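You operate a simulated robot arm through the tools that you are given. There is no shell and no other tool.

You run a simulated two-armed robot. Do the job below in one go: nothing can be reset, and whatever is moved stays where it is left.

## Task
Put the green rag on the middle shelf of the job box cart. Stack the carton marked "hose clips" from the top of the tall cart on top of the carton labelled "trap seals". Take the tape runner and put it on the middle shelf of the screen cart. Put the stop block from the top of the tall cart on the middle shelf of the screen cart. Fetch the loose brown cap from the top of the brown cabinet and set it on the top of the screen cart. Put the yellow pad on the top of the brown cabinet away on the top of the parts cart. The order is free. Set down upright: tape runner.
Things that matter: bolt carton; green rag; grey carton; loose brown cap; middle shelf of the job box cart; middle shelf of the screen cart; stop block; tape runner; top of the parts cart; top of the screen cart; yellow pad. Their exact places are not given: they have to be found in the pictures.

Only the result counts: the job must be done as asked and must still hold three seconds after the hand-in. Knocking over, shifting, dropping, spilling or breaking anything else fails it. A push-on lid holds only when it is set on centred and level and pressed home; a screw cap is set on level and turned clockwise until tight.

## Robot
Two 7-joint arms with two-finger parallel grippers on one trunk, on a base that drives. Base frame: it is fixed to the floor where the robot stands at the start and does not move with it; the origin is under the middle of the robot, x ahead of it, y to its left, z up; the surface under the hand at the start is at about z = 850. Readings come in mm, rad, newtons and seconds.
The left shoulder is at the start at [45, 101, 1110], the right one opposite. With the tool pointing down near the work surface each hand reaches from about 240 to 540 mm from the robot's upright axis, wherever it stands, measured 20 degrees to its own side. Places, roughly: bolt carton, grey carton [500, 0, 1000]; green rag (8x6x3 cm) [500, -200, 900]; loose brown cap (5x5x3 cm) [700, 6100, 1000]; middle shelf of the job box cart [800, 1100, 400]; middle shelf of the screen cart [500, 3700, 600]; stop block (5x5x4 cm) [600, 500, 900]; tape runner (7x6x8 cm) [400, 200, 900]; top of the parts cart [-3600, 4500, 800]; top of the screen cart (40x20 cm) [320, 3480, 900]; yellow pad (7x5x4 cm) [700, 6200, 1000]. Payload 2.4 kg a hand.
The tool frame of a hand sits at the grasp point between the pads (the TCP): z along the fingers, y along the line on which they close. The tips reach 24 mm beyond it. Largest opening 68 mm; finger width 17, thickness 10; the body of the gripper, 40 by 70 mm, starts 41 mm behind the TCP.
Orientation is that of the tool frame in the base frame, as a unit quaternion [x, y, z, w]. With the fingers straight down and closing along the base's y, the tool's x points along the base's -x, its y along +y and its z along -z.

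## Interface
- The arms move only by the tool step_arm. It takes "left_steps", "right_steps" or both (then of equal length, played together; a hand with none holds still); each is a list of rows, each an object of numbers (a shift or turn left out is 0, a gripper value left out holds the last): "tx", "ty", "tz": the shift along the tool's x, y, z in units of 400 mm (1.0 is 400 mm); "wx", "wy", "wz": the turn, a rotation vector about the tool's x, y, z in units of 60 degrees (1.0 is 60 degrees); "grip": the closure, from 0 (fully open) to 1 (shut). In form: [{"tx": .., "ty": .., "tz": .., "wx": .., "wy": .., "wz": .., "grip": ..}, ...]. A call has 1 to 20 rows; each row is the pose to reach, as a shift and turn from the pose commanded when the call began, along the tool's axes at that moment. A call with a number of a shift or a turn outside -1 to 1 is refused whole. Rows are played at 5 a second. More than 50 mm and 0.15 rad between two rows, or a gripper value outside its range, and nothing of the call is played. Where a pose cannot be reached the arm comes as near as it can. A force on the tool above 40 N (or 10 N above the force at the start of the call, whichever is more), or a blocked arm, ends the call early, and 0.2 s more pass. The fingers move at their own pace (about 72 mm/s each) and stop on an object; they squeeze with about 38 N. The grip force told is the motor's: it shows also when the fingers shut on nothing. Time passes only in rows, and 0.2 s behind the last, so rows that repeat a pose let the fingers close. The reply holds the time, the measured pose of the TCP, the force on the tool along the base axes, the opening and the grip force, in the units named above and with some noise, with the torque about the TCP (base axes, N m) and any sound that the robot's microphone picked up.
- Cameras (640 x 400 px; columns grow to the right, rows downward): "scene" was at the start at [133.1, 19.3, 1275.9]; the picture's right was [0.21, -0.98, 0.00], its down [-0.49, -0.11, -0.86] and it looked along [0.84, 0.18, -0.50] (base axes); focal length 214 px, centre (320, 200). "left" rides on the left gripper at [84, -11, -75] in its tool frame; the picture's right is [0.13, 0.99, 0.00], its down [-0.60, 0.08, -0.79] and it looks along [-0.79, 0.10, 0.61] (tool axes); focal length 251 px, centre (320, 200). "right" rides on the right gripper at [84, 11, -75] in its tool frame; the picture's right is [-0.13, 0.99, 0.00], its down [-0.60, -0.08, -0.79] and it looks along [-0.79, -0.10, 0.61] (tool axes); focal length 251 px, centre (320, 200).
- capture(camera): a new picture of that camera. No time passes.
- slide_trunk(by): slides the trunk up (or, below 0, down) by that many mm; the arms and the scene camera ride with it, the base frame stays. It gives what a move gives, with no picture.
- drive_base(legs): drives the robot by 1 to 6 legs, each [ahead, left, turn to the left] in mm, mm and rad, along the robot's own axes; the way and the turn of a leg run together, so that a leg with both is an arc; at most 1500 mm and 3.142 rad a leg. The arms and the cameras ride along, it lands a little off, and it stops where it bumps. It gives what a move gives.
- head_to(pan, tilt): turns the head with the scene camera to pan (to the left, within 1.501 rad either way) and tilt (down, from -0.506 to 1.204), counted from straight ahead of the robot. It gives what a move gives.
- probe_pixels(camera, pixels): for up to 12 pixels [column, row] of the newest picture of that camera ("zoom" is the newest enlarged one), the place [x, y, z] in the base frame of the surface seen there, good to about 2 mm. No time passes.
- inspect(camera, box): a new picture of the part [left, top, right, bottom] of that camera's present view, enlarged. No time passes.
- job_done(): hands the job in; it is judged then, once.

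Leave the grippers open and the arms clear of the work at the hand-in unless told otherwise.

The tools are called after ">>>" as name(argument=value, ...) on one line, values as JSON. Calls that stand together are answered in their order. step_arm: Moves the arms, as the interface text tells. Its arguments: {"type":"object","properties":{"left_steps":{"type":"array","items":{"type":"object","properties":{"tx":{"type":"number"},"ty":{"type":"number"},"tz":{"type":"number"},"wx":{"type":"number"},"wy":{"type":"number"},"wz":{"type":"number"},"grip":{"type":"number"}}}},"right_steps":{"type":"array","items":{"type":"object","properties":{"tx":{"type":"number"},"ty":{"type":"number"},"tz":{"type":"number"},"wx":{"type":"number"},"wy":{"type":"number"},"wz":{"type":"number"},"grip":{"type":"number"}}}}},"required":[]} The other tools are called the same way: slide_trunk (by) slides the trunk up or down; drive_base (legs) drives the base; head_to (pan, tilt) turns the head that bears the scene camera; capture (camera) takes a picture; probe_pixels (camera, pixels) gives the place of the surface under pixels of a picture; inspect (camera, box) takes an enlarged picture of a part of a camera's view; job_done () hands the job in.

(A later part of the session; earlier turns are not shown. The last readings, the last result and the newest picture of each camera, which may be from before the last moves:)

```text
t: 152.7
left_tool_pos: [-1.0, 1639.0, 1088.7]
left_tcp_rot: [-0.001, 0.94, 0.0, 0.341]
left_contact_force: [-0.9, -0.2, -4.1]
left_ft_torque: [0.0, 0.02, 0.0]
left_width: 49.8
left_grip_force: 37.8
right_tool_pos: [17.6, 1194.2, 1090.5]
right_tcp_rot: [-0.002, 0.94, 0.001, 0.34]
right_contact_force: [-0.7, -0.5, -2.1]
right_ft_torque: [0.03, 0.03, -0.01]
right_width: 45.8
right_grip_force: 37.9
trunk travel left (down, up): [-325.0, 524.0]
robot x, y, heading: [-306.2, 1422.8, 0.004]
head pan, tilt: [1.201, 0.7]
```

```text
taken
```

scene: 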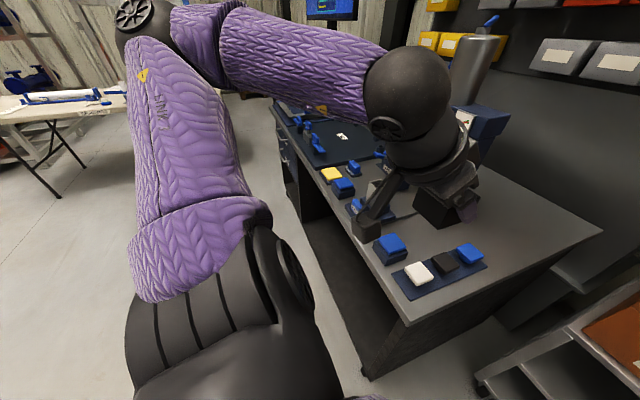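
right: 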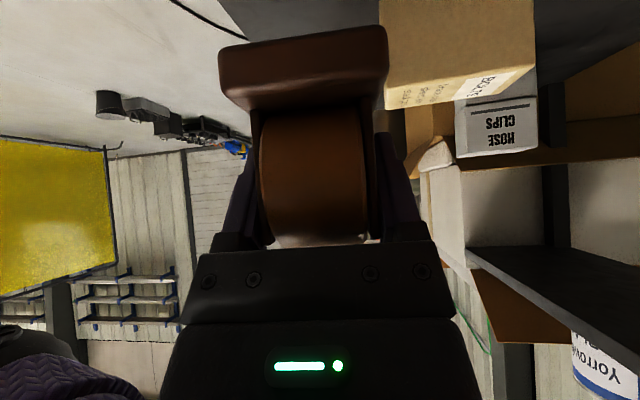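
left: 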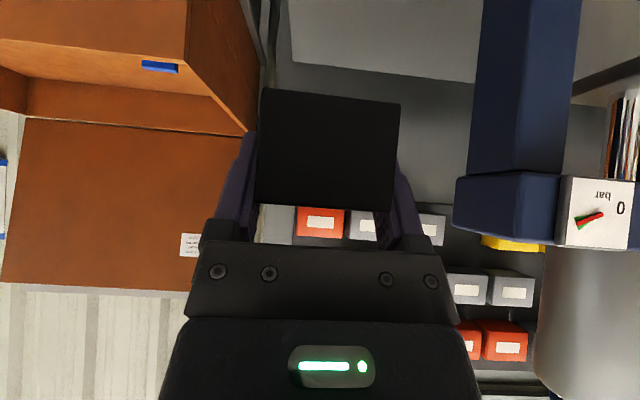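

>>> probe_pixels(camera="scene", pixels=[[405, 320], [340, 210], [285, 125], [365, 372], [310, 190], [290, 150], [280, 140], [270, 115], [60, 195], [600, 235], [330, 240]])

>>> inspect(camera="scene", box=[220, 0, 420, 220])

```text
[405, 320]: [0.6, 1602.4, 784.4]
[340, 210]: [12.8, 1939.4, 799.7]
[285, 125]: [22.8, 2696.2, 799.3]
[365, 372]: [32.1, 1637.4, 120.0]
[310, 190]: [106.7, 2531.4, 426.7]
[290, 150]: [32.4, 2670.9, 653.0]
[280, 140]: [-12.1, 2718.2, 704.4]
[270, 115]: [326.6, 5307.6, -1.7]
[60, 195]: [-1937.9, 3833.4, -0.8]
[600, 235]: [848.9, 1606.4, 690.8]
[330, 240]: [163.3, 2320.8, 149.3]
```

```text
1.82 times, centred on (320, 110) of scene
```

zoom: 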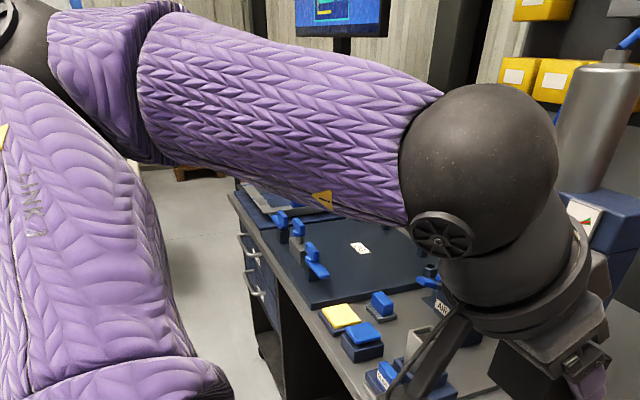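

Bench front edge is at x≈0 (handles to −12). I'm at x≈−303, so I can pass. Drive 1300 mm left.

>>> drive_base(legs=[[0, 1300, 0]])

>>> head_to(pan=1.0, tilt=0.45)

>>> capture(camera="scene")

```text
t: 159.1
left_tool_pos: [-17.8, 2925.9, 1089.4]
left_tcp_rot: [-0.008, 0.94, 0.002, 0.34]
left_contact_force: [-0.3, -0.2, -3.8]
left_ft_torque: [-0.03, -0.03, -0.02]
left_width: 49.6
left_grip_force: 38.3
right_tool_pos: [7.7, 2478.7, 1088.8]
right_tcp_rot: [-0.01, 0.94, 0.003, 0.341]
right_contact_force: [-0.4, -0.4, -0.9]
right_ft_torque: [0.01, 0.01, -0.03]
right_width: 45.6
right_grip_force: 37.9
trunk travel left (down, up): [-325.0, 524.0]
robot x, y, heading: [-313.6, 2699.8, 0.019]
head pan, tilt: [1.201, 0.7]
```

```text
t: 159.9
left_tool_pos: [-16.5, 2924.2, 1090.1]
left_tcp_rot: [-0.007, 0.94, 0.002, 0.341]
left_contact_force: [0.2, -1.0, -3.3]
left_ft_torque: [0.01, 0.01, 0.01]
left_width: 49.9
left_grip_force: 37.7
right_tool_pos: [8.7, 2480.9, 1090.1]
right_tcp_rot: [-0.009, 0.94, 0.003, 0.341]
right_contact_force: [0.4, 0.9, -2.6]
right_ft_torque: [0.01, 0.0, -0.02]
right_width: 46.0
right_grip_force: 37.3
trunk travel left (down, up): [-325.0, 524.0]
robot x, y, heading: [-312.9, 2699.4, 0.013]
head pan, tilt: [1.0, 0.45]
```

```text
taken
```

scene: 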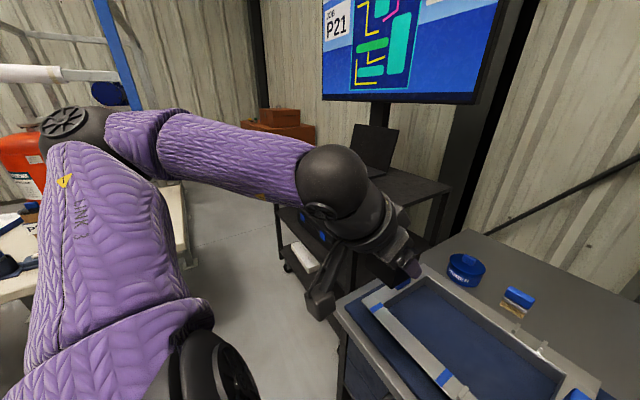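

The screen cart (monitor, laptop) is ahead. Probe its geometry.

>>> probe_pixels(camera="scene", pixels=[[275, 207], [445, 190], [400, 185], [300, 250], [285, 265], [300, 215], [275, 130], [180, 220], [185, 260], [350, 285], [375, 150], [30, 235]])

>>> inspect(camera="scene", box=[160, 90, 480, 310])

```text
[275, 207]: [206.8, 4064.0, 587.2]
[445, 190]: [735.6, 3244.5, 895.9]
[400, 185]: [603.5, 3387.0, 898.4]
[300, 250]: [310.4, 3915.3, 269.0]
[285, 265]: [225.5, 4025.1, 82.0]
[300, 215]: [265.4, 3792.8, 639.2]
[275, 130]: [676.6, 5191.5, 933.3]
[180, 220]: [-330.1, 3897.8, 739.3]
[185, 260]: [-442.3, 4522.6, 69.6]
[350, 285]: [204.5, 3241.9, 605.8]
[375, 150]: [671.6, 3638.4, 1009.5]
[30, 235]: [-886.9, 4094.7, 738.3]
```

```text
1.82 times, centred on (320, 200) of scene
```

zoom: 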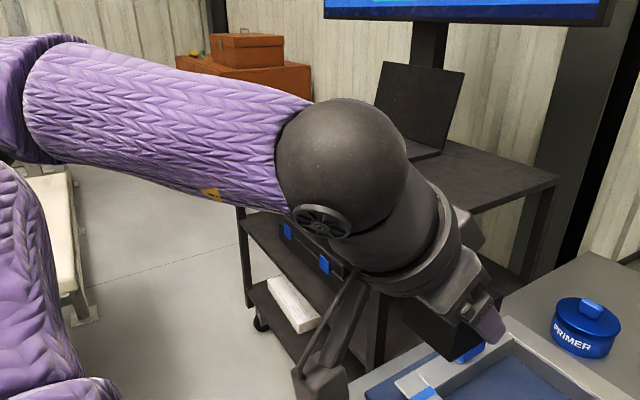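

Screen cart: front x≈205, y≈3240–4064, top 898, middle shelf ≈590. A white table reaches to x≈−330 at y≈3898. I drive 450 mm further left and look again.

>>> drive_base(legs=[[0, 450, -0.013]])

>>> head_to(pan=1.45, tilt=0.6)

>>> capture(camera="scene")

>>> head_to(pan=0.4, tilt=0.6)

>>> capture(camera="scene")

```text
t: 162.6
left_tool_pos: [-21.6, 3370.1, 1089.7]
left_tcp_rot: [-0.005, 0.941, 0.001, 0.34]
left_contact_force: [0.6, 0.0, -4.3]
left_ft_torque: [-0.03, 0.0, -0.02]
left_width: 49.9
left_grip_force: 38.1
right_tool_pos: [0.2, 2924.4, 1089.4]
right_tcp_rot: [-0.006, 0.94, 0.002, 0.341]
right_contact_force: [0.3, -0.1, -0.9]
right_ft_torque: [-0.01, 0.0, -0.01]
right_width: 45.7
right_grip_force: 38.1
trunk travel left (down, up): [-325.0, 524.0]
robot x, y, heading: [-324.3, 3148.4, 0.01]
head pan, tilt: [1.0, 0.45]
```

```text
t: 163.5
left_tool_pos: [-21.7, 3369.9, 1088.7]
left_tcp_rot: [-0.004, 0.94, 0.0, 0.341]
left_contact_force: [-0.5, 0.2, -4.0]
left_ft_torque: [0.03, 0.02, 0.0]
left_width: 49.7
left_grip_force: 38.1
right_tool_pos: [0.4, 2924.6, 1088.7]
right_tcp_rot: [-0.005, 0.94, 0.002, 0.341]
right_contact_force: [0.3, 0.2, -1.8]
right_ft_torque: [0.04, 0.05, 0.0]
right_width: 45.9
right_grip_force: 38.5
trunk travel left (down, up): [-325.0, 524.0]
robot x, y, heading: [-317.7, 3148.1, 0.009]
head pan, tilt: [1.45, 0.6]
```

```text
taken
```

scene: 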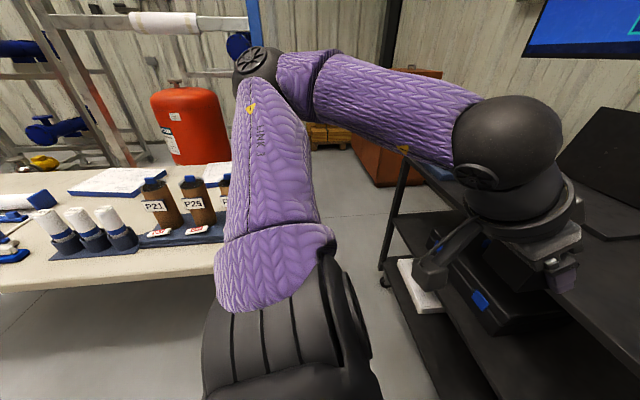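

```text
t: 164.8
left_tool_pos: [-21.3, 3371.3, 1087.5]
left_tcp_rot: [-0.005, 0.94, 0.001, 0.34]
left_contact_force: [0.0, -1.2, -3.6]
left_ft_torque: [0.01, 0.01, 0.01]
left_width: 50.0
left_grip_force: 38.1
right_tool_pos: [0.3, 2923.7, 1089.2]
right_tcp_rot: [-0.005, 0.94, 0.002, 0.34]
right_contact_force: [0.5, 0.0, -3.1]
right_ft_torque: [0.0, 0.03, 0.02]
right_width: 46.0
right_grip_force: 38.0
trunk travel left (down, up): [-325.0, 524.0]
robot x, y, heading: [-327.8, 3150.0, 0.01]
head pan, tilt: [0.4, 0.6]
```

```text
taken
```

scene: 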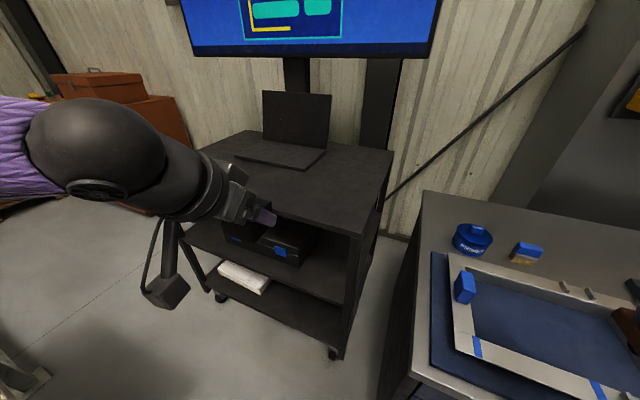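

>>> probe_pixels(camera="scene", pixels=[[350, 232], [390, 150], [290, 215], [245, 140], [310, 280], [280, 245], [340, 290], [225, 245], [345, 270], [340, 350], [320, 245], [385, 390]])

>>> inspect(camera="scene", box=[160, 120, 420, 360])

```text
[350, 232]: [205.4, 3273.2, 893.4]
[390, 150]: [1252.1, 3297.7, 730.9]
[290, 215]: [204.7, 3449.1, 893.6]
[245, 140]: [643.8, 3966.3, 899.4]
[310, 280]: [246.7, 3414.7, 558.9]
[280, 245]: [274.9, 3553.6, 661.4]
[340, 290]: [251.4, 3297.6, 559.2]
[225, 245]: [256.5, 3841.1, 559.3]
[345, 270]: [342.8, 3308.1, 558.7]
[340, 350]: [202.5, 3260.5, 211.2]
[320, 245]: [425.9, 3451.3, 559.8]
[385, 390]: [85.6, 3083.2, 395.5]
```

```text
1.67 times, centred on (290, 240) of scene
```

zoom: 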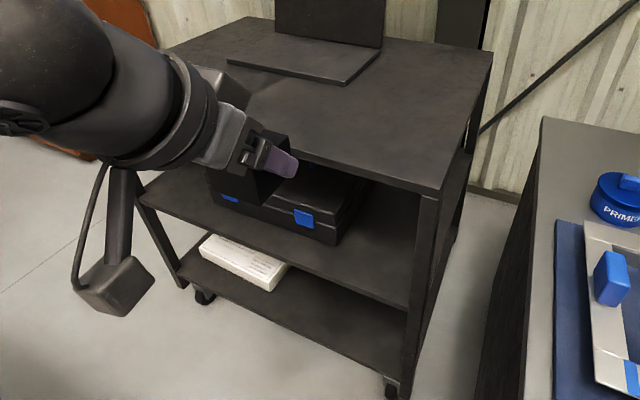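

Middle shelf is at z≈559; a dark toolbox occupies y≈3520–3800; the right part (y≈3270–3510) is free. Before lowering the trunk I check the white table on the left.

>>> head_to(pan=1.5, tilt=0.8)

>>> capture(camera="scene")

>>> probe_pixels(camera="scene", pixels=[[20, 225], [100, 215], [200, 200], [225, 180], [60, 260], [230, 210], [340, 300], [150, 205], [300, 120], [345, 350], [10, 300], [150, 300]])

```text
t: 166.1
left_tool_pos: [-21.0, 3370.8, 1088.1]
left_tcp_rot: [-0.004, 0.94, 0.001, 0.34]
left_contact_force: [0.0, -0.2, -4.1]
left_ft_torque: [-0.02, 0.0, 0.02]
left_width: 49.7
left_grip_force: 37.6
right_tool_pos: [0.0, 2923.5, 1089.1]
right_tcp_rot: [-0.006, 0.94, 0.002, 0.34]
right_contact_force: [-0.1, -0.3, -2.2]
right_ft_torque: [-0.01, -0.04, -0.04]
right_width: 45.7
right_grip_force: 37.8
trunk travel left (down, up): [-325.0, 524.0]
robot x, y, heading: [-321.4, 3150.5, 0.008]
head pan, tilt: [1.499, 0.799]
```

```text
taken
```

scene: 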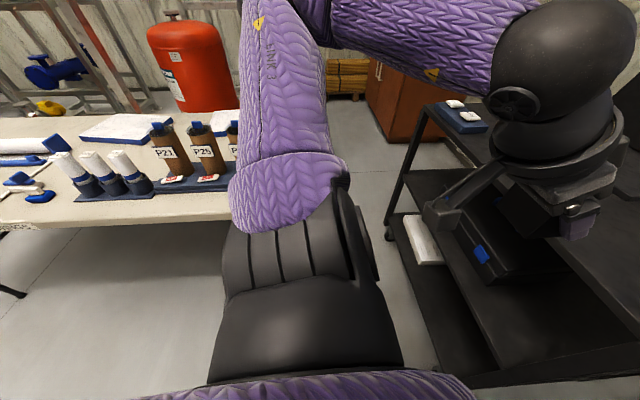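

```text
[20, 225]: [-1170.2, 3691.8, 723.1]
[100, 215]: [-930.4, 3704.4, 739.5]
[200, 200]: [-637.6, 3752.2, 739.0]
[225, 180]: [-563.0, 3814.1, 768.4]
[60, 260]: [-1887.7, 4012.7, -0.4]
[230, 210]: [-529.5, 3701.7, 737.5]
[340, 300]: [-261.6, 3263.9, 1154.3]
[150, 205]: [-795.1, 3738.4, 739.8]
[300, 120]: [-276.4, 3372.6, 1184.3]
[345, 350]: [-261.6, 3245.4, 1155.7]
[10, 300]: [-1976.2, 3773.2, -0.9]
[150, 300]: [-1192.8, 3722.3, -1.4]
```

Table's near edge is y≈3700 (z≈739). Plan: robot at y≈3440, right hand puts the runner at about (300,3330); then block with the left. Drive left 290 mm.

>>> drive_base(legs=[[0, 295, -0.009]])

>>> slide_trunk(by=-100)

```text
t: 168.2
left_tool_pos: [-21.0, 3661.7, 1089.1]
left_tcp_rot: [0.0, 0.94, -0.001, 0.34]
left_contact_force: [-0.2, -0.5, -3.8]
left_ft_torque: [0.03, 0.0, 0.0]
left_width: 49.7
left_grip_force: 38.4
right_tool_pos: [-3.4, 3216.6, 1089.9]
right_tcp_rot: [-0.001, 0.94, 0.0, 0.34]
right_contact_force: [0.6, 0.8, -1.1]
right_ft_torque: [-0.02, -0.02, 0.01]
right_width: 45.7
right_grip_force: 38.1
trunk travel left (down, up): [-325.0, 524.0]
robot x, y, heading: [-320.9, 3440.2, -0.006]
head pan, tilt: [1.499, 0.799]
```

```text
t: 169.5
left_tool_pos: [-7.7, 3661.3, 973.8]
left_tcp_rot: [0.0, 0.95, 0.0, 0.313]
left_contact_force: [-0.4, -0.7, -3.8]
left_ft_torque: [-0.01, 0.01, 0.01]
left_width: 49.8
left_grip_force: 37.7
right_tool_pos: [-4.5, 3215.3, 989.8]
right_tcp_rot: [-0.001, 0.94, 0.0, 0.34]
right_contact_force: [0.6, -0.5, -0.8]
right_ft_torque: [0.0, 0.01, -0.01]
right_width: 45.7
right_grip_force: 37.9
trunk travel left (down, up): [-225.0, 624.0]
robot x, y, heading: [-322.0, 3442.8, 0.0]
head pan, tilt: [1.499, 0.799]
```

The left hand sagged slightly (tucked pose), harmless. Slide the trunk 150 mm further down.

>>> slide_trunk(by=-150)

>>> head_to(pan=-0.2, tilt=0.6)

>>> capture(camera="scene")

>>> capture(camera="right")

```text
t: 171.2
left_tool_pos: [18.3, 3661.5, 788.7]
left_tcp_rot: [0.0, 0.969, -0.002, 0.247]
left_contact_force: [-0.1, 0.5, -3.5]
left_ft_torque: [0.0, -0.01, -0.02]
left_width: 49.7
left_grip_force: 38.2
right_tool_pos: [19.2, 3214.8, 812.0]
right_tcp_rot: [0.0, 0.957, 0.001, 0.289]
right_contact_force: [0.4, 0.4, -1.9]
right_ft_torque: [0.03, -0.02, 0.04]
right_width: 45.9
right_grip_force: 38.0
trunk travel left (down, up): [-75.0, 774.0]
robot x, y, heading: [-325.5, 3441.2, -0.0]
head pan, tilt: [1.499, 0.799]
```

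```text
t: 173.0
left_tool_pos: [18.0, 3662.3, 789.5]
left_tcp_rot: [0.001, 0.969, -0.002, 0.247]
left_contact_force: [-0.2, 0.6, -4.6]
left_ft_torque: [0.03, -0.04, -0.01]
left_width: 49.9
left_grip_force: 37.6
right_tool_pos: [18.8, 3214.8, 811.1]
right_tcp_rot: [-0.001, 0.957, 0.0, 0.289]
right_contact_force: [0.9, 0.6, -2.4]
right_ft_torque: [0.04, 0.0, 0.0]
right_width: 45.9
right_grip_force: 37.8
trunk travel left (down, up): [-75.0, 774.0]
robot x, y, heading: [-321.6, 3442.2, 0.003]
head pan, tilt: [-0.201, 0.6]
```

```text
taken
```

scene: 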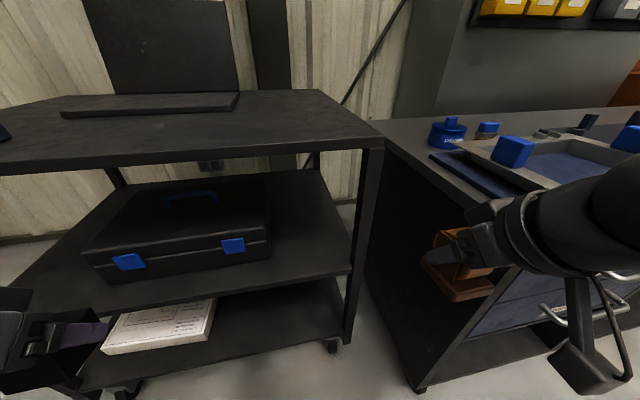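

```text
taken
```

right: 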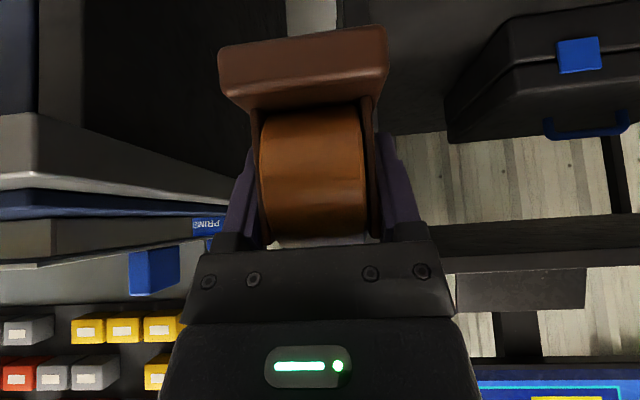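

>>> probe_pixels(camera="scene", pixels=[[270, 255], [272, 200], [345, 268], [320, 180], [300, 240], [362, 165], [355, 300], [300, 150], [230, 245], [360, 145], [300, 272], [262, 180]])

>>> inspect(camera="scene", box=[220, 120, 420, 320])

```text
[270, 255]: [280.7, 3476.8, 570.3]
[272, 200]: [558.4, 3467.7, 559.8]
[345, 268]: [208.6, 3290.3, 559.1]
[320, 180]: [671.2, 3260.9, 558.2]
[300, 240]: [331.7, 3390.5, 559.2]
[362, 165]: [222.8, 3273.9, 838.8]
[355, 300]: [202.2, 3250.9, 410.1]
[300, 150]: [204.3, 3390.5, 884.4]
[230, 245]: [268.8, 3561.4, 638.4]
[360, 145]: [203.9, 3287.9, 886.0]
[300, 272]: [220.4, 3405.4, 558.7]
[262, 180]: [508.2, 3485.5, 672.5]
```

```text
2.00 times, centred on (320, 220) of scene
```

zoom: 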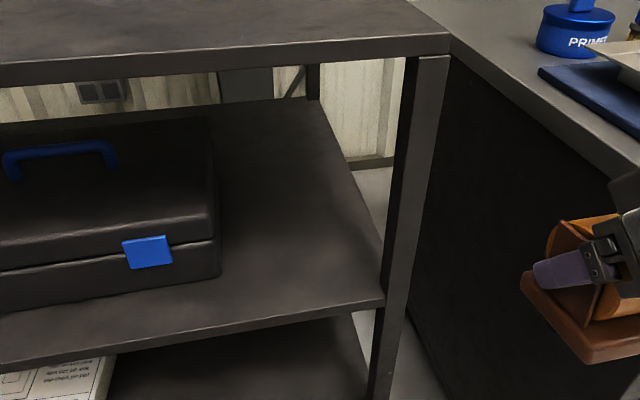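

Free shelf area: y 3275–3470, toolbox right end 3475. I shift the base 70 mm left, then pose the right hand (tilt 40°, z=640) in front of the shelf and raise the left hand out of the way.

>>> drive_base(legs=[[0, 70, 0]])

>>> step_arm(right_steps=[{"tx": -0.0066, "ty": 0.0175, "tz": 0.0685, "wy": -0.013}, {"tx": -0.013, "ty": 0.035, "tz": 0.137, "wy": -0.027}, {"tx": -0.02, "ty": 0.0525, "tz": 0.2055, "wy": -0.04}, {"tx": -0.0265, "ty": 0.07, "tz": 0.274, "wy": -0.0535}, {"tx": -0.033, "ty": 0.0875, "tz": 0.3425, "wy": -0.067}, {"tx": -0.04, "ty": 0.105, "tz": 0.411, "wy": -0.08}, {"tx": -0.0465, "ty": 0.1225, "tz": 0.4795, "wy": -0.094}, {"tx": -0.053, "ty": 0.14, "tz": 0.548, "wy": -0.107}, {"tx": -0.053, "ty": 0.14, "tz": 0.548, "wy": -0.107}], left_steps=[{"tx": -0.0266, "tz": -0.0606, "wy": -0.024}, {"tx": -0.053, "tz": -0.121, "wy": -0.0475}, {"tx": -0.08, "tz": -0.182, "wy": -0.071}, {"tx": -0.1065, "tz": -0.2425, "wy": -0.095}, {"tx": -0.133, "tz": -0.303, "wy": -0.119}, {"tx": -0.16, "tz": -0.364, "wy": -0.1425}, {"tx": -0.186, "tz": -0.424, "wy": -0.166}, {"tx": -0.213, "tz": -0.485, "wy": -0.19}, {"tx": -0.213, "tz": -0.485, "wy": -0.19}])

>>> capture(camera="right")

>>> capture(camera="scene")

```text
t: 174.0
left_tool_pos: [17.4, 3731.0, 787.3]
left_tcp_rot: [0.002, 0.969, -0.001, 0.247]
left_contact_force: [1.1, 0.2, -3.9]
left_ft_torque: [-0.01, -0.03, 0.0]
left_width: 49.9
left_grip_force: 38.0
right_tool_pos: [18.4, 3285.1, 811.2]
right_tcp_rot: [0.0, 0.958, 0.0, 0.288]
right_contact_force: [0.3, 1.0, -3.3]
right_ft_torque: [-0.02, -0.02, 0.03]
right_width: 45.8
right_grip_force: 37.7
trunk travel left (down, up): [-75.0, 774.0]
robot x, y, heading: [-327.2, 3509.0, -0.001]
head pan, tilt: [-0.201, 0.6]
```

```text
t: 176.0
left_tool_pos: [1.7, 3734.1, 998.4]
left_tcp_rot: [0.001, 0.94, -0.002, 0.342]
left_contact_force: [-0.1, -0.2, -4.4]
left_ft_torque: [0.03, 0.02, 0.02]
left_width: 49.8
left_grip_force: 38.1
right_tool_pos: [157.5, 3342.3, 639.2]
right_tcp_rot: [0.001, 0.939, -0.001, 0.343]
right_contact_force: [0.8, 0.3, -1.9]
right_ft_torque: [0.02, -0.02, -0.02]
right_width: 45.6
right_grip_force: 38.0
trunk travel left (down, up): [-75.0, 774.0]
robot x, y, heading: [-325.1, 3517.1, 0.002]
head pan, tilt: [-0.201, 0.6]
```

```text
taken
```

right: 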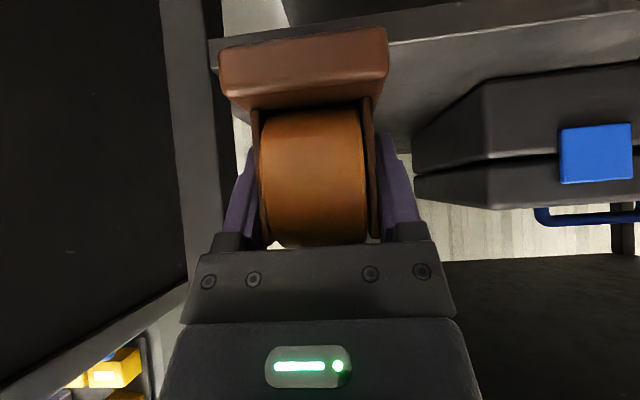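

```text
taken
```

scene: 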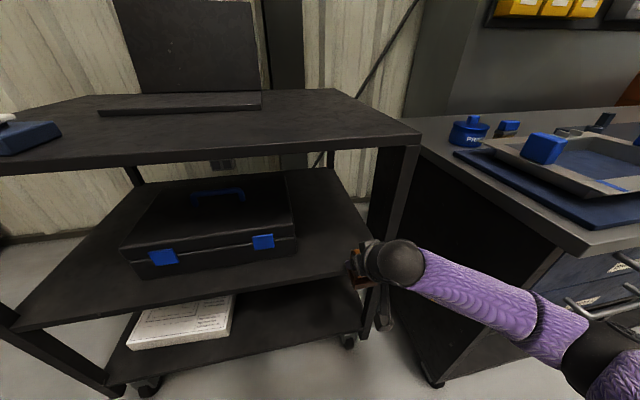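

Check where the right forearm and elbow are relative to the cart post and the bench.

>>> probe_pixels(camera="scene", pixels=[[395, 255], [440, 265], [490, 290], [540, 305], [560, 325], [600, 345], [455, 300], [520, 345], [412, 150], [575, 240], [570, 255], [405, 300]])

```text
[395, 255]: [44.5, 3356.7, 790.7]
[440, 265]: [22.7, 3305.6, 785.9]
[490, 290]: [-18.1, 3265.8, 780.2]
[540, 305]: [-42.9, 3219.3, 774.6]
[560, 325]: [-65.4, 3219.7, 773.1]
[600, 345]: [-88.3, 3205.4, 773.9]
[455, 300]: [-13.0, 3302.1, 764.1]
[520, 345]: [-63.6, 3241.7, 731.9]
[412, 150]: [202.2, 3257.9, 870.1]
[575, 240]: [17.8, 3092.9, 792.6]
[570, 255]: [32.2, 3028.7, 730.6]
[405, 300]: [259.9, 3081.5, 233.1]
```

If I go too deep the forearm would near the post; placing the runner at x≈268 keeps ~45 mm. Drive forward 110 mm.

>>> drive_base(legs=[[110, 0, 0]])

>>> capture(camera="scene")

>>> capture(camera="right")

```text
t: 177.2
left_tool_pos: [108.2, 3733.0, 997.8]
left_tcp_rot: [0.002, 0.94, -0.002, 0.342]
left_contact_force: [0.4, -1.0, -3.8]
left_ft_torque: [-0.01, 0.01, -0.02]
left_width: 49.7
left_grip_force: 37.9
right_tool_pos: [264.8, 3340.6, 639.4]
right_tcp_rot: [0.001, 0.94, 0.0, 0.343]
right_contact_force: [0.3, 0.1, -2.4]
right_ft_torque: [-0.05, -0.02, -0.02]
right_width: 45.6
right_grip_force: 38.0
trunk travel left (down, up): [-75.0, 774.0]
robot x, y, heading: [-215.5, 3509.9, 0.004]
head pan, tilt: [-0.201, 0.6]
```

```text
taken
```

scene: 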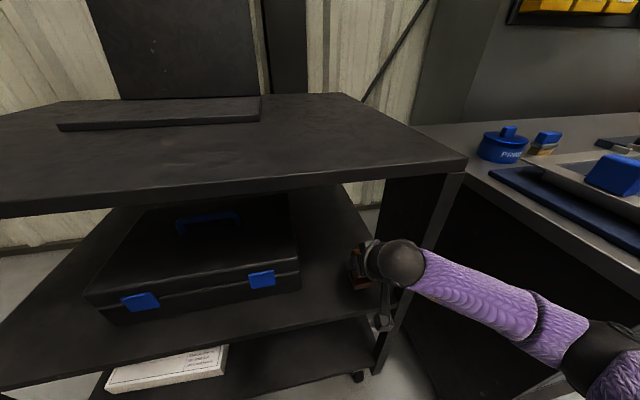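

```text
taken
```

right: 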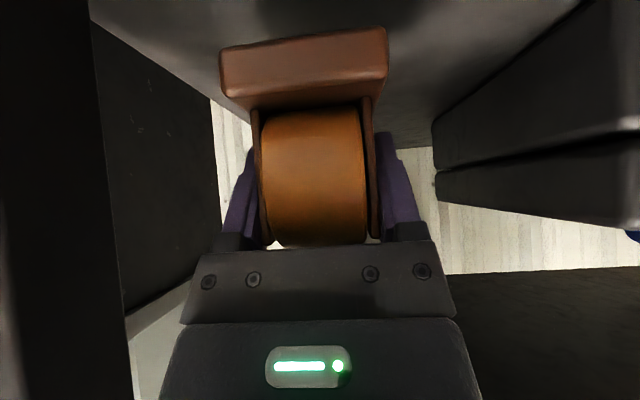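

Runner is above the shelf. Lower 22 mm, then 1 mm steps until contact.

>>> step_arm(right_steps=[{"tx": 0.012, "tz": 0.014}, {"tx": 0.024, "tz": 0.028}, {"tx": 0.0354, "tz": 0.042}, {"tx": 0.0354, "tz": 0.042}])

>>> step_arm(right_steps=[{"tx": 0.0016, "tz": 0.0019}, {"tx": 0.0032, "tz": 0.0038}, {"tx": 0.0048, "tz": 0.0057}, {"tx": 0.0064, "tz": 0.0076}, {"tx": 0.0064, "tz": 0.0076}])

```text
t: 178.2
left_tool_pos: [108.3, 3732.9, 998.3]
left_tcp_rot: [0.002, 0.94, -0.002, 0.342]
left_contact_force: [-0.5, 0.6, -3.6]
left_ft_torque: [-0.04, -0.03, -0.02]
left_width: 49.9
left_grip_force: 38.4
right_tool_pos: [265.5, 3340.7, 617.1]
right_tcp_rot: [0.001, 0.94, 0.0, 0.342]
right_contact_force: [0.3, 0.3, -3.0]
right_ft_torque: [0.0, -0.01, 0.0]
right_width: 45.6
right_grip_force: 38.6
trunk travel left (down, up): [-75.0, 774.0]
robot x, y, heading: [-215.9, 3510.7, -0.006]
head pan, tilt: [-0.201, 0.6]
```

```text
t: 179.3
left_tool_pos: [107.9, 3732.3, 997.2]
left_tcp_rot: [0.002, 0.94, -0.002, 0.342]
left_contact_force: [-0.6, 1.1, -3.4]
left_ft_torque: [-0.05, 0.03, 0.0]
left_width: 49.7
left_grip_force: 38.6
right_tool_pos: [265.1, 3341.4, 612.4]
right_tcp_rot: [0.001, 0.939, 0.0, 0.343]
right_contact_force: [-0.1, 0.2, -2.4]
right_ft_torque: [0.04, -0.01, 0.0]
right_width: 45.8
right_grip_force: 37.9
trunk travel left (down, up): [-75.0, 774.0]
robot x, y, heading: [-217.4, 3510.5, -0.002]
head pan, tilt: [-0.201, 0.6]
```

>>> step_arm(right_steps=[{"tx": 0.0016, "tz": 0.0019}, {"tx": 0.0032, "tz": 0.0038}, {"tx": 0.0032, "tz": 0.0038}])

```text
t: 180.2
left_tool_pos: [108.6, 3732.6, 998.0]
left_tcp_rot: [0.001, 0.94, -0.002, 0.342]
left_contact_force: [-0.3, 0.3, -4.0]
left_ft_torque: [-0.02, 0.01, 0.0]
left_width: 49.8
left_grip_force: 37.9
right_tool_pos: [265.0, 3341.1, 612.5]
right_tcp_rot: [0.001, 0.94, 0.0, 0.342]
right_contact_force: [0.3, -0.7, -3.0]
right_ft_torque: [-0.01, 0.01, 0.02]
right_width: 45.5
right_grip_force: 37.7
trunk travel left (down, up): [-75.0, 774.0]
robot x, y, heading: [-213.6, 3513.7, -0.003]
head pan, tilt: [-0.201, 0.6]
```

>>> step_arm(right_steps=[{"tx": 0.0016, "tz": 0.0019}, {"tx": 0.0032, "tz": 0.0038}, {"tx": 0.0048, "tz": 0.0057}, {"tx": 0.0048, "tz": 0.0057}])

>>> inspect(camera="scene", box=[290, 190, 440, 340])

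```text
t: 181.2
left_tool_pos: [105.5, 3733.5, 998.1]
left_tcp_rot: [0.002, 0.94, -0.002, 0.343]
left_contact_force: [-0.2, -0.4, -3.7]
left_ft_torque: [0.04, 0.0, 0.01]
left_width: 49.8
left_grip_force: 38.3
right_tool_pos: [262.6, 3339.7, 611.9]
right_tcp_rot: [0.001, 0.939, 0.0, 0.345]
right_contact_force: [-8.3, -0.9, 22.5]
right_ft_torque: [-0.13, 0.77, -0.02]
right_width: 45.7
right_grip_force: 38.4
trunk travel left (down, up): [-75.0, 774.0]
robot x, y, heading: [-217.7, 3511.4, -0.001]
head pan, tilt: [-0.201, 0.6]
```

```text
2.67 times, centred on (365, 265) of scene
```

zoom: 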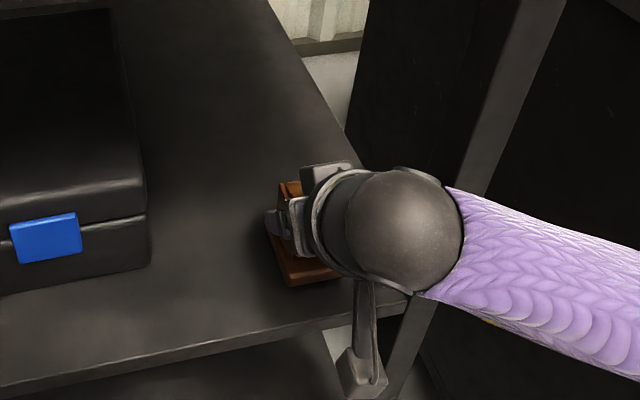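

In contact (22 N). Ease up ~2 mm and open.

>>> step_arm(right_steps=[{"tx": -0.0024, "tz": -0.0029, "grip": 1}, {"tx": -0.004, "tz": -0.0048, "grip": 1}, {"tx": -0.004, "tz": -0.0048, "grip": 1}])

```text
t: 181.9
left_tool_pos: [107.7, 3732.9, 998.1]
left_tcp_rot: [0.002, 0.94, -0.002, 0.342]
left_contact_force: [0.4, 1.0, -4.0]
left_ft_torque: [-0.03, 0.01, -0.01]
left_width: 49.7
left_grip_force: 37.6
right_tool_pos: [265.2, 3341.3, 610.9]
right_tcp_rot: [0.001, 0.939, 0.0, 0.343]
right_contact_force: [-1.0, -2.4, 5.4]
right_ft_torque: [-0.03, -0.11, -0.06]
right_width: 45.5
right_grip_force: 37.7
trunk travel left (down, up): [-75.0, 774.0]
robot x, y, heading: [-217.6, 3515.6, -0.003]
head pan, tilt: [-0.201, 0.6]
```

>>> step_arm(right_steps=[{"grip": 0.7}, {"grip": 0.4}, {"grip": 0.2}, {"grip": 0}, {"grip": 0}])

>>> capture(camera="right")

```text
t: 183.2
left_tool_pos: [108.1, 3732.9, 997.9]
left_tcp_rot: [0.001, 0.94, -0.002, 0.341]
left_contact_force: [0.5, 0.2, -2.6]
left_ft_torque: [0.02, 0.02, 0.0]
left_width: 49.6
left_grip_force: 37.9
right_tool_pos: [264.1, 3340.8, 613.4]
right_tcp_rot: [0.001, 0.939, 0.0, 0.343]
right_contact_force: [0.6, 0.5, 0.4]
right_ft_torque: [0.01, 0.01, 0.01]
right_width: 67.9
right_grip_force: 0.0
trunk travel left (down, up): [-75.0, 774.0]
robot x, y, heading: [-215.8, 3512.7, -0.005]
head pan, tilt: [-0.201, 0.6]
```

```text
taken
```

right: 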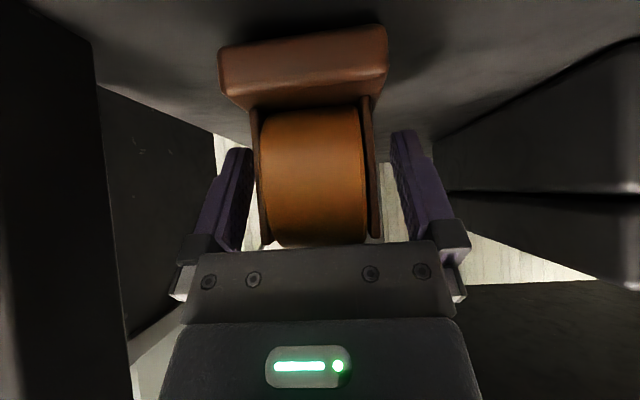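

Released. Retreat 50 mm along the finger axis, then drive back 150 mm.

>>> step_arm(right_steps=[{"tz": -0.04, "grip": 0}, {"tz": -0.08}, {"tz": -0.125}, {"tz": -0.125}])

>>> drive_base(legs=[[-150, 0, 0]])

>>> capture(camera="right")

>>> capture(camera="scene")

```text
t: 184.2
left_tool_pos: [108.0, 3733.4, 997.8]
left_tcp_rot: [0.001, 0.94, -0.002, 0.342]
left_contact_force: [0.7, 0.0, -4.5]
left_ft_torque: [-0.03, 0.0, 0.0]
left_width: 49.7
left_grip_force: 37.8
right_tool_pos: [233.2, 3339.0, 650.4]
right_tcp_rot: [0.001, 0.939, 0.0, 0.344]
right_contact_force: [0.1, -0.3, 0.5]
right_ft_torque: [0.05, 0.01, 0.0]
right_width: 68.1
right_grip_force: 0.0
trunk travel left (down, up): [-75.0, 774.0]
robot x, y, heading: [-211.9, 3510.4, -0.005]
head pan, tilt: [-0.201, 0.6]
```

```text
t: 185.5
left_tool_pos: [-40.7, 3733.7, 997.5]
left_tcp_rot: [0.0, 0.94, -0.002, 0.342]
left_contact_force: [0.4, -0.2, -4.1]
left_ft_torque: [-0.02, 0.01, 0.04]
left_width: 49.6
left_grip_force: 37.6
right_tool_pos: [86.9, 3341.4, 650.5]
right_tcp_rot: [-0.001, 0.939, 0.001, 0.343]
right_contact_force: [0.0, 0.0, 0.4]
right_ft_torque: [0.02, -0.03, 0.0]
right_width: 68.0
right_grip_force: 0.1
trunk travel left (down, up): [-75.0, 774.0]
robot x, y, heading: [-362.8, 3513.7, -0.002]
head pan, tilt: [-0.201, 0.6]
```

```text
taken
```

right: 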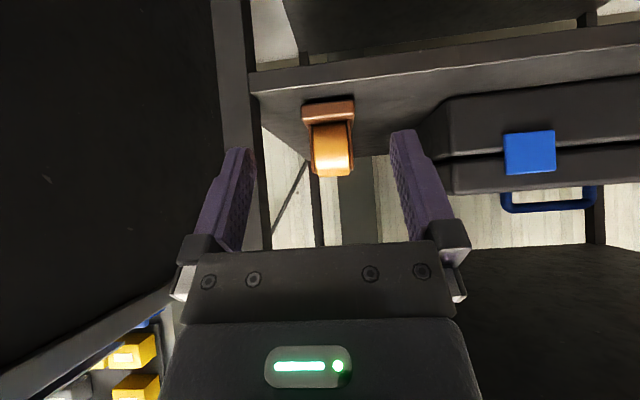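

```text
taken
```

scene: 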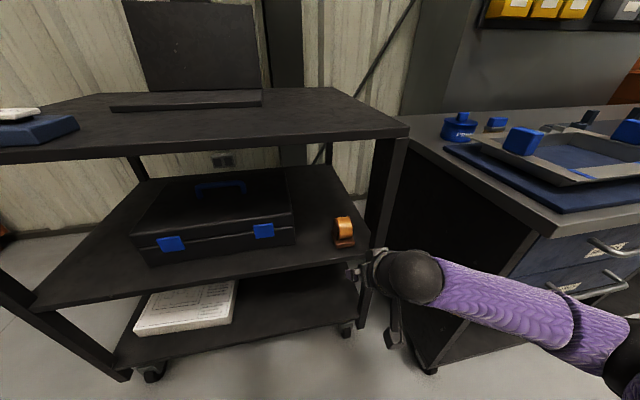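

The runner stands upright on the shelf. Now raise and tuck the right hand, then drive right 285 mm for the block.

>>> step_arm(right_steps=[{"tx": -0.031, "ty": -0.013, "tz": -0.0915}, {"tx": -0.062, "ty": -0.0255, "tz": -0.183}, {"tx": -0.093, "ty": -0.038, "tz": -0.274}, {"tx": -0.124, "ty": -0.051, "tz": -0.366}, {"tx": -0.155, "ty": -0.064, "tz": -0.457}, {"tx": -0.186, "ty": -0.0765, "tz": -0.549}, {"tx": -0.217, "ty": -0.089, "tz": -0.64}, {"tx": -0.248, "ty": -0.102, "tz": -0.7315}, {"tx": -0.279, "ty": -0.115, "tz": -0.823}, {"tx": -0.3105, "ty": -0.1275, "tz": -0.9145}, {"tx": -0.3105, "ty": -0.1275, "tz": -0.9145}])

>>> drive_base(legs=[[-40, -285, 0]])

>>> head_to(pan=0.3, tilt=0.55)

>>> capture(camera="scene")

```text
t: 187.9
left_tool_pos: [-40.2, 3733.3, 998.1]
left_tcp_rot: [-0.001, 0.94, -0.001, 0.341]
left_contact_force: [-1.0, 0.0, -3.8]
left_ft_torque: [0.01, 0.01, -0.02]
left_width: 49.9
left_grip_force: 38.0
right_tool_pos: [-54.6, 3291.9, 1009.8]
right_tcp_rot: [-0.001, 0.94, 0.001, 0.342]
right_contact_force: [0.2, 0.7, -0.2]
right_ft_torque: [0.02, 0.01, -0.04]
right_width: 68.1
right_grip_force: 0.1
trunk travel left (down, up): [-75.0, 774.0]
robot x, y, heading: [-360.7, 3515.0, 0.0]
head pan, tilt: [-0.201, 0.6]
```

```text
t: 189.9
left_tool_pos: [-80.9, 3443.1, 996.9]
left_tcp_rot: [-0.001, 0.94, -0.001, 0.342]
left_contact_force: [0.0, -0.4, -3.3]
left_ft_torque: [-0.02, 0.0, -0.01]
left_width: 49.7
left_grip_force: 37.5
right_tool_pos: [-93.8, 3000.7, 1011.0]
right_tcp_rot: [-0.002, 0.939, 0.001, 0.343]
right_contact_force: [0.3, 0.8, 0.8]
right_ft_torque: [-0.03, 0.0, 0.01]
right_width: 67.9
right_grip_force: 0.0
trunk travel left (down, up): [-75.0, 774.0]
robot x, y, heading: [-401.2, 3223.9, 0.003]
head pan, tilt: [-0.201, 0.6]
```

```text
t: 190.9
left_tool_pos: [-80.9, 3443.7, 996.8]
left_tcp_rot: [-0.002, 0.94, 0.0, 0.342]
left_contact_force: [-0.6, 0.8, -4.3]
left_ft_torque: [0.0, -0.04, -0.01]
left_width: 49.6
left_grip_force: 38.2
right_tool_pos: [-94.5, 3001.2, 1011.1]
right_tcp_rot: [-0.002, 0.939, 0.0, 0.343]
right_contact_force: [-0.1, 1.1, -0.1]
right_ft_torque: [0.02, 0.03, 0.03]
right_width: 68.2
right_grip_force: 0.0
trunk travel left (down, up): [-75.0, 774.0]
robot x, y, heading: [-403.8, 3220.3, 0.001]
head pan, tilt: [0.3, 0.55]
```

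```text
taken
```

scene: 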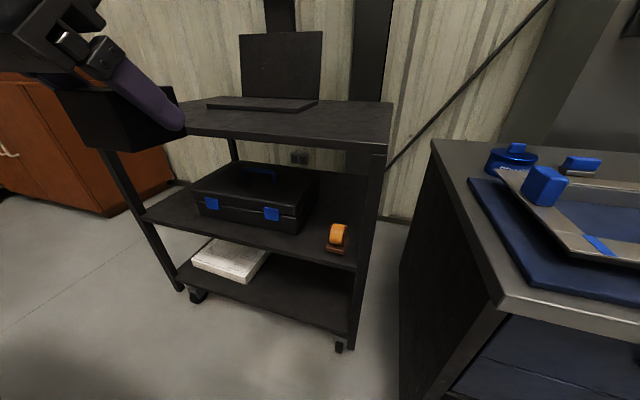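

>>> probe_pixels(camera="scene", pixels=[[337, 247], [338, 225], [330, 240], [298, 228], [272, 214], [315, 240], [300, 215], [211, 205], [360, 265], [325, 255], [240, 250], [345, 250]])

>>> step_arm(left_steps=[{"tx": 0.0206, "ty": -0.0034, "tz": 0.0886}, {"tx": 0.041, "ty": -0.007, "tz": 0.177}, {"tx": 0.062, "ty": -0.01, "tz": 0.266}, {"tx": 0.0825, "ty": -0.0136, "tz": 0.3545}, {"tx": 0.103, "ty": -0.017, "tz": 0.443}, {"tx": 0.124, "ty": -0.02, "tz": 0.532}, {"tx": 0.1445, "ty": -0.024, "tz": 0.62}, {"tx": 0.165, "ty": -0.027, "tz": 0.709}, {"tx": 0.186, "ty": -0.031, "tz": 0.798}, {"tx": 0.2065, "ty": -0.034, "tz": 0.886}, {"tx": 0.227, "ty": -0.0375, "tz": 0.975}, {"tx": 0.227, "ty": -0.0375, "tz": 0.975}])

>>> capture(camera="scene")

>>> capture(camera="left")

```text
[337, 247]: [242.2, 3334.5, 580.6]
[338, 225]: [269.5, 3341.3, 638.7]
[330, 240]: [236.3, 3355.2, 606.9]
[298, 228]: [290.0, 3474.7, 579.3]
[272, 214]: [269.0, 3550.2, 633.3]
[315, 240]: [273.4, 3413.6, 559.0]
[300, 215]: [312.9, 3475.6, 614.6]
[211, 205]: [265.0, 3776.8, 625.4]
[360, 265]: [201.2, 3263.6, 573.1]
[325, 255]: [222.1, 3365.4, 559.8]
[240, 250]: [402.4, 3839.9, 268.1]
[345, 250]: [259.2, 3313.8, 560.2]
```

```text
t: 193.5
left_tool_pos: [100.5, 3429.0, 640.4]
left_tcp_rot: [-0.002, 0.94, -0.001, 0.342]
left_contact_force: [-0.4, 0.4, -4.1]
left_ft_torque: [0.0, -0.03, -0.01]
left_width: 50.0
left_grip_force: 38.3
right_tool_pos: [-93.6, 3001.8, 1009.8]
right_tcp_rot: [-0.003, 0.94, 0.001, 0.342]
right_contact_force: [0.3, -1.0, -0.3]
right_ft_torque: [0.0, 0.03, -0.02]
right_width: 68.0
right_grip_force: 0.1
trunk travel left (down, up): [-75.0, 774.0]
robot x, y, heading: [-404.5, 3218.8, 0.004]
head pan, tilt: [0.3, 0.55]
```

```text
taken
```

scene: 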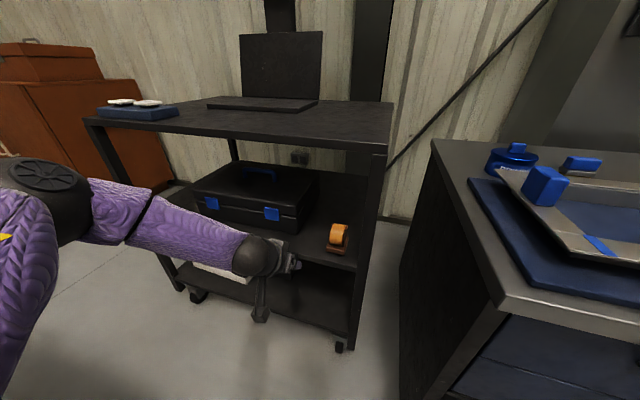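

```text
taken
```

left: 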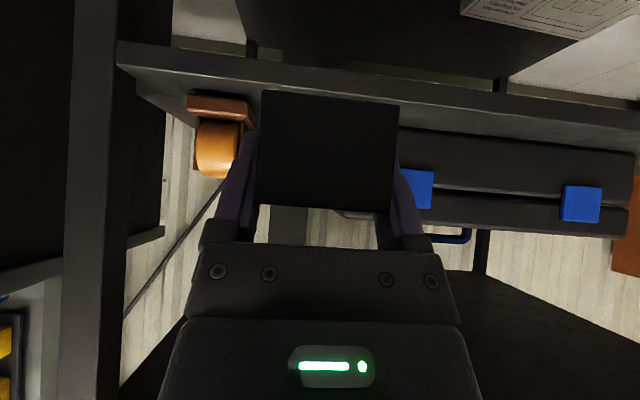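

>>> probe_pixels(camera="scene", pixels=[[518, 148], [545, 180], [510, 165], [580, 165], [600, 200], [500, 290], [440, 160]])

>>> drive_base(legs=[[142, 0, 0]])

>>> capture(camera="left")

>>> capture(camera="scene")

```text
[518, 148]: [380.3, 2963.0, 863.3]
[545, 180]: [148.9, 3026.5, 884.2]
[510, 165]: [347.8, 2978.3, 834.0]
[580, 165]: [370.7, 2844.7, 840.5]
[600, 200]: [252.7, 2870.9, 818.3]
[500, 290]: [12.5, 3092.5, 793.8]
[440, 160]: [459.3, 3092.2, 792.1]
```

```text
t: 194.8
left_tool_pos: [239.7, 3430.7, 640.9]
left_tcp_rot: [-0.001, 0.94, 0.0, 0.342]
left_contact_force: [-0.4, 0.6, -4.3]
left_ft_torque: [0.03, -0.01, -0.04]
left_width: 49.9
left_grip_force: 37.9
right_tool_pos: [45.8, 3000.4, 1010.6]
right_tcp_rot: [-0.001, 0.939, 0.001, 0.343]
right_contact_force: [0.3, -0.7, 0.5]
right_ft_torque: [0.0, 0.01, -0.01]
right_width: 68.0
right_grip_force: 0.0
trunk travel left (down, up): [-75.0, 774.0]
robot x, y, heading: [-260.3, 3218.4, 0.001]
head pan, tilt: [0.3, 0.55]
```

```text
taken
```

left: 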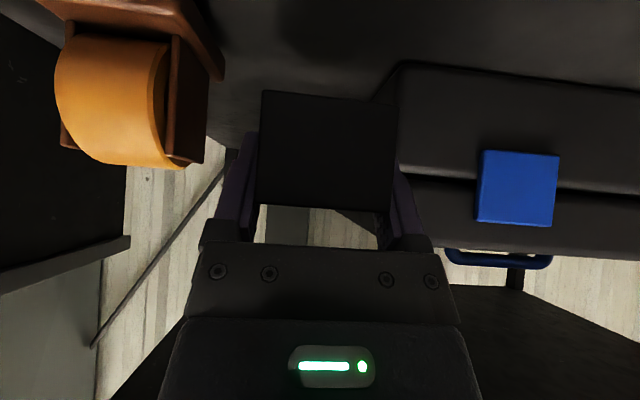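

```text
taken
```

scene: 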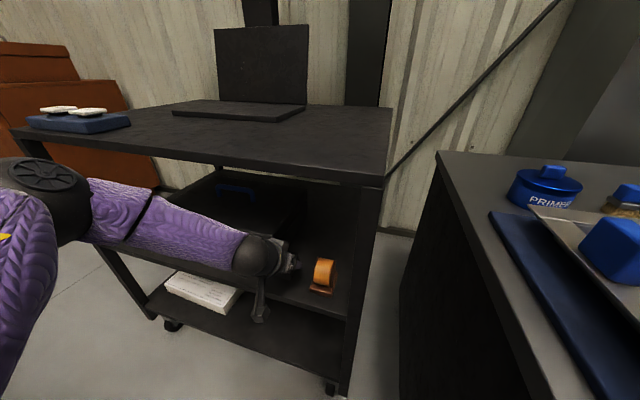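

Lower 46 mm, then 1 mm steps.

>>> step_arm(left_steps=[{"tx": 0.025, "ty": -0.005, "tz": 0.03}, {"tx": 0.05, "ty": -0.01, "tz": 0.06}, {"tx": 0.074, "ty": -0.01, "tz": 0.088}, {"tx": 0.074, "ty": -0.01, "tz": 0.088}])

>>> step_arm(left_steps=[{"tx": 0.0016, "tz": 0.0019}, {"tx": 0.0032, "tz": 0.0038}, {"tx": 0.0048, "tz": 0.0057}, {"tx": 0.0064, "tz": 0.0076}, {"tx": 0.0064, "tz": 0.0076}])

```text
t: 195.8
left_tool_pos: [240.5, 3425.9, 593.8]
left_tcp_rot: [-0.002, 0.94, 0.0, 0.342]
left_contact_force: [-0.6, 0.5, -3.9]
left_ft_torque: [-0.01, 0.01, 0.01]
left_width: 49.8
left_grip_force: 37.7
right_tool_pos: [45.6, 3000.9, 1009.4]
right_tcp_rot: [-0.002, 0.94, 0.0, 0.342]
right_contact_force: [1.3, 0.5, 0.3]
right_ft_torque: [-0.01, -0.01, 0.0]
right_width: 68.0
right_grip_force: 0.1
trunk travel left (down, up): [-75.0, 774.0]
robot x, y, heading: [-261.3, 3222.5, 0.003]
head pan, tilt: [0.3, 0.55]
```

```text
t: 197.0
left_tool_pos: [240.1, 3425.7, 590.1]
left_tcp_rot: [-0.001, 0.94, 0.0, 0.341]
left_contact_force: [0.6, 0.1, -4.2]
left_ft_torque: [0.0, 0.03, 0.01]
left_width: 49.9
left_grip_force: 37.5
right_tool_pos: [46.3, 3001.3, 1009.4]
right_tcp_rot: [-0.002, 0.94, 0.0, 0.342]
right_contact_force: [0.1, 0.2, -0.2]
right_ft_torque: [0.01, -0.01, 0.02]
right_width: 68.3
right_grip_force: 0.0
trunk travel left (down, up): [-75.0, 774.0]
robot x, y, heading: [-266.3, 3222.9, 0.006]
head pan, tilt: [0.3, 0.55]
```

>>> step_arm(left_steps=[{"tx": 0.0016, "tz": 0.0019}, {"tx": 0.0016, "tz": 0.0019}, {"tx": 0.0024, "tz": 0.0029}, {"tx": 0.0024, "tz": 0.0029}])

```text
t: 198.0
left_tool_pos: [239.8, 3425.3, 589.4]
left_tcp_rot: [0.0, 0.939, -0.001, 0.344]
left_contact_force: [3.8, 2.7, 10.7]
left_ft_torque: [0.41, 0.26, -0.14]
left_width: 49.6
left_grip_force: 37.9
right_tool_pos: [44.6, 2999.5, 1009.7]
right_tcp_rot: [-0.002, 0.939, 0.001, 0.343]
right_contact_force: [0.0, 0.4, 0.0]
right_ft_torque: [0.0, 0.01, 0.02]
right_width: 67.9
right_grip_force: 0.0
trunk travel left (down, up): [-75.0, 774.0]
robot x, y, heading: [-265.7, 3221.2, 0.001]
head pan, tilt: [0.3, 0.55]
```

Contact (10.7 N). Ease slightly and open.

>>> step_arm(left_steps=[{"tx": -0.0008, "tz": -0.001, "grip": 1}, {"tx": -0.0008, "tz": -0.001, "grip": 0.7}, {"tx": -0.0008, "tz": -0.001, "grip": 0.4}, {"tx": -0.0008, "tz": -0.001, "grip": 0.2}, {"tx": -0.0008, "tz": -0.001, "grip": 0}, {"tx": -0.0008, "tz": -0.001, "grip": 0}])

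>>> capture(camera="left")

```text
t: 199.4
left_tool_pos: [238.9, 3426.4, 590.2]
left_tcp_rot: [-0.001, 0.94, 0.0, 0.342]
left_contact_force: [1.0, 0.2, -0.3]
left_ft_torque: [0.0, -0.01, 0.0]
left_width: 67.7
left_grip_force: 0.0
right_tool_pos: [44.2, 3001.6, 1009.9]
right_tcp_rot: [-0.002, 0.939, 0.001, 0.343]
right_contact_force: [0.3, 0.3, -0.4]
right_ft_torque: [-0.04, 0.04, -0.01]
right_width: 68.2
right_grip_force: 0.0
trunk travel left (down, up): [-75.0, 774.0]
robot x, y, heading: [-259.8, 3221.1, 0.005]
head pan, tilt: [0.3, 0.55]
```

```text
taken
```

left: 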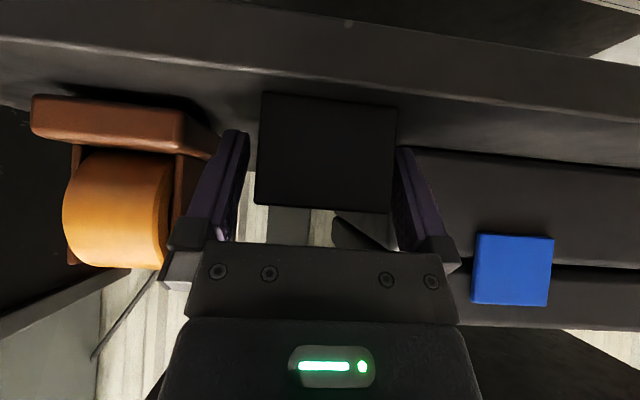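

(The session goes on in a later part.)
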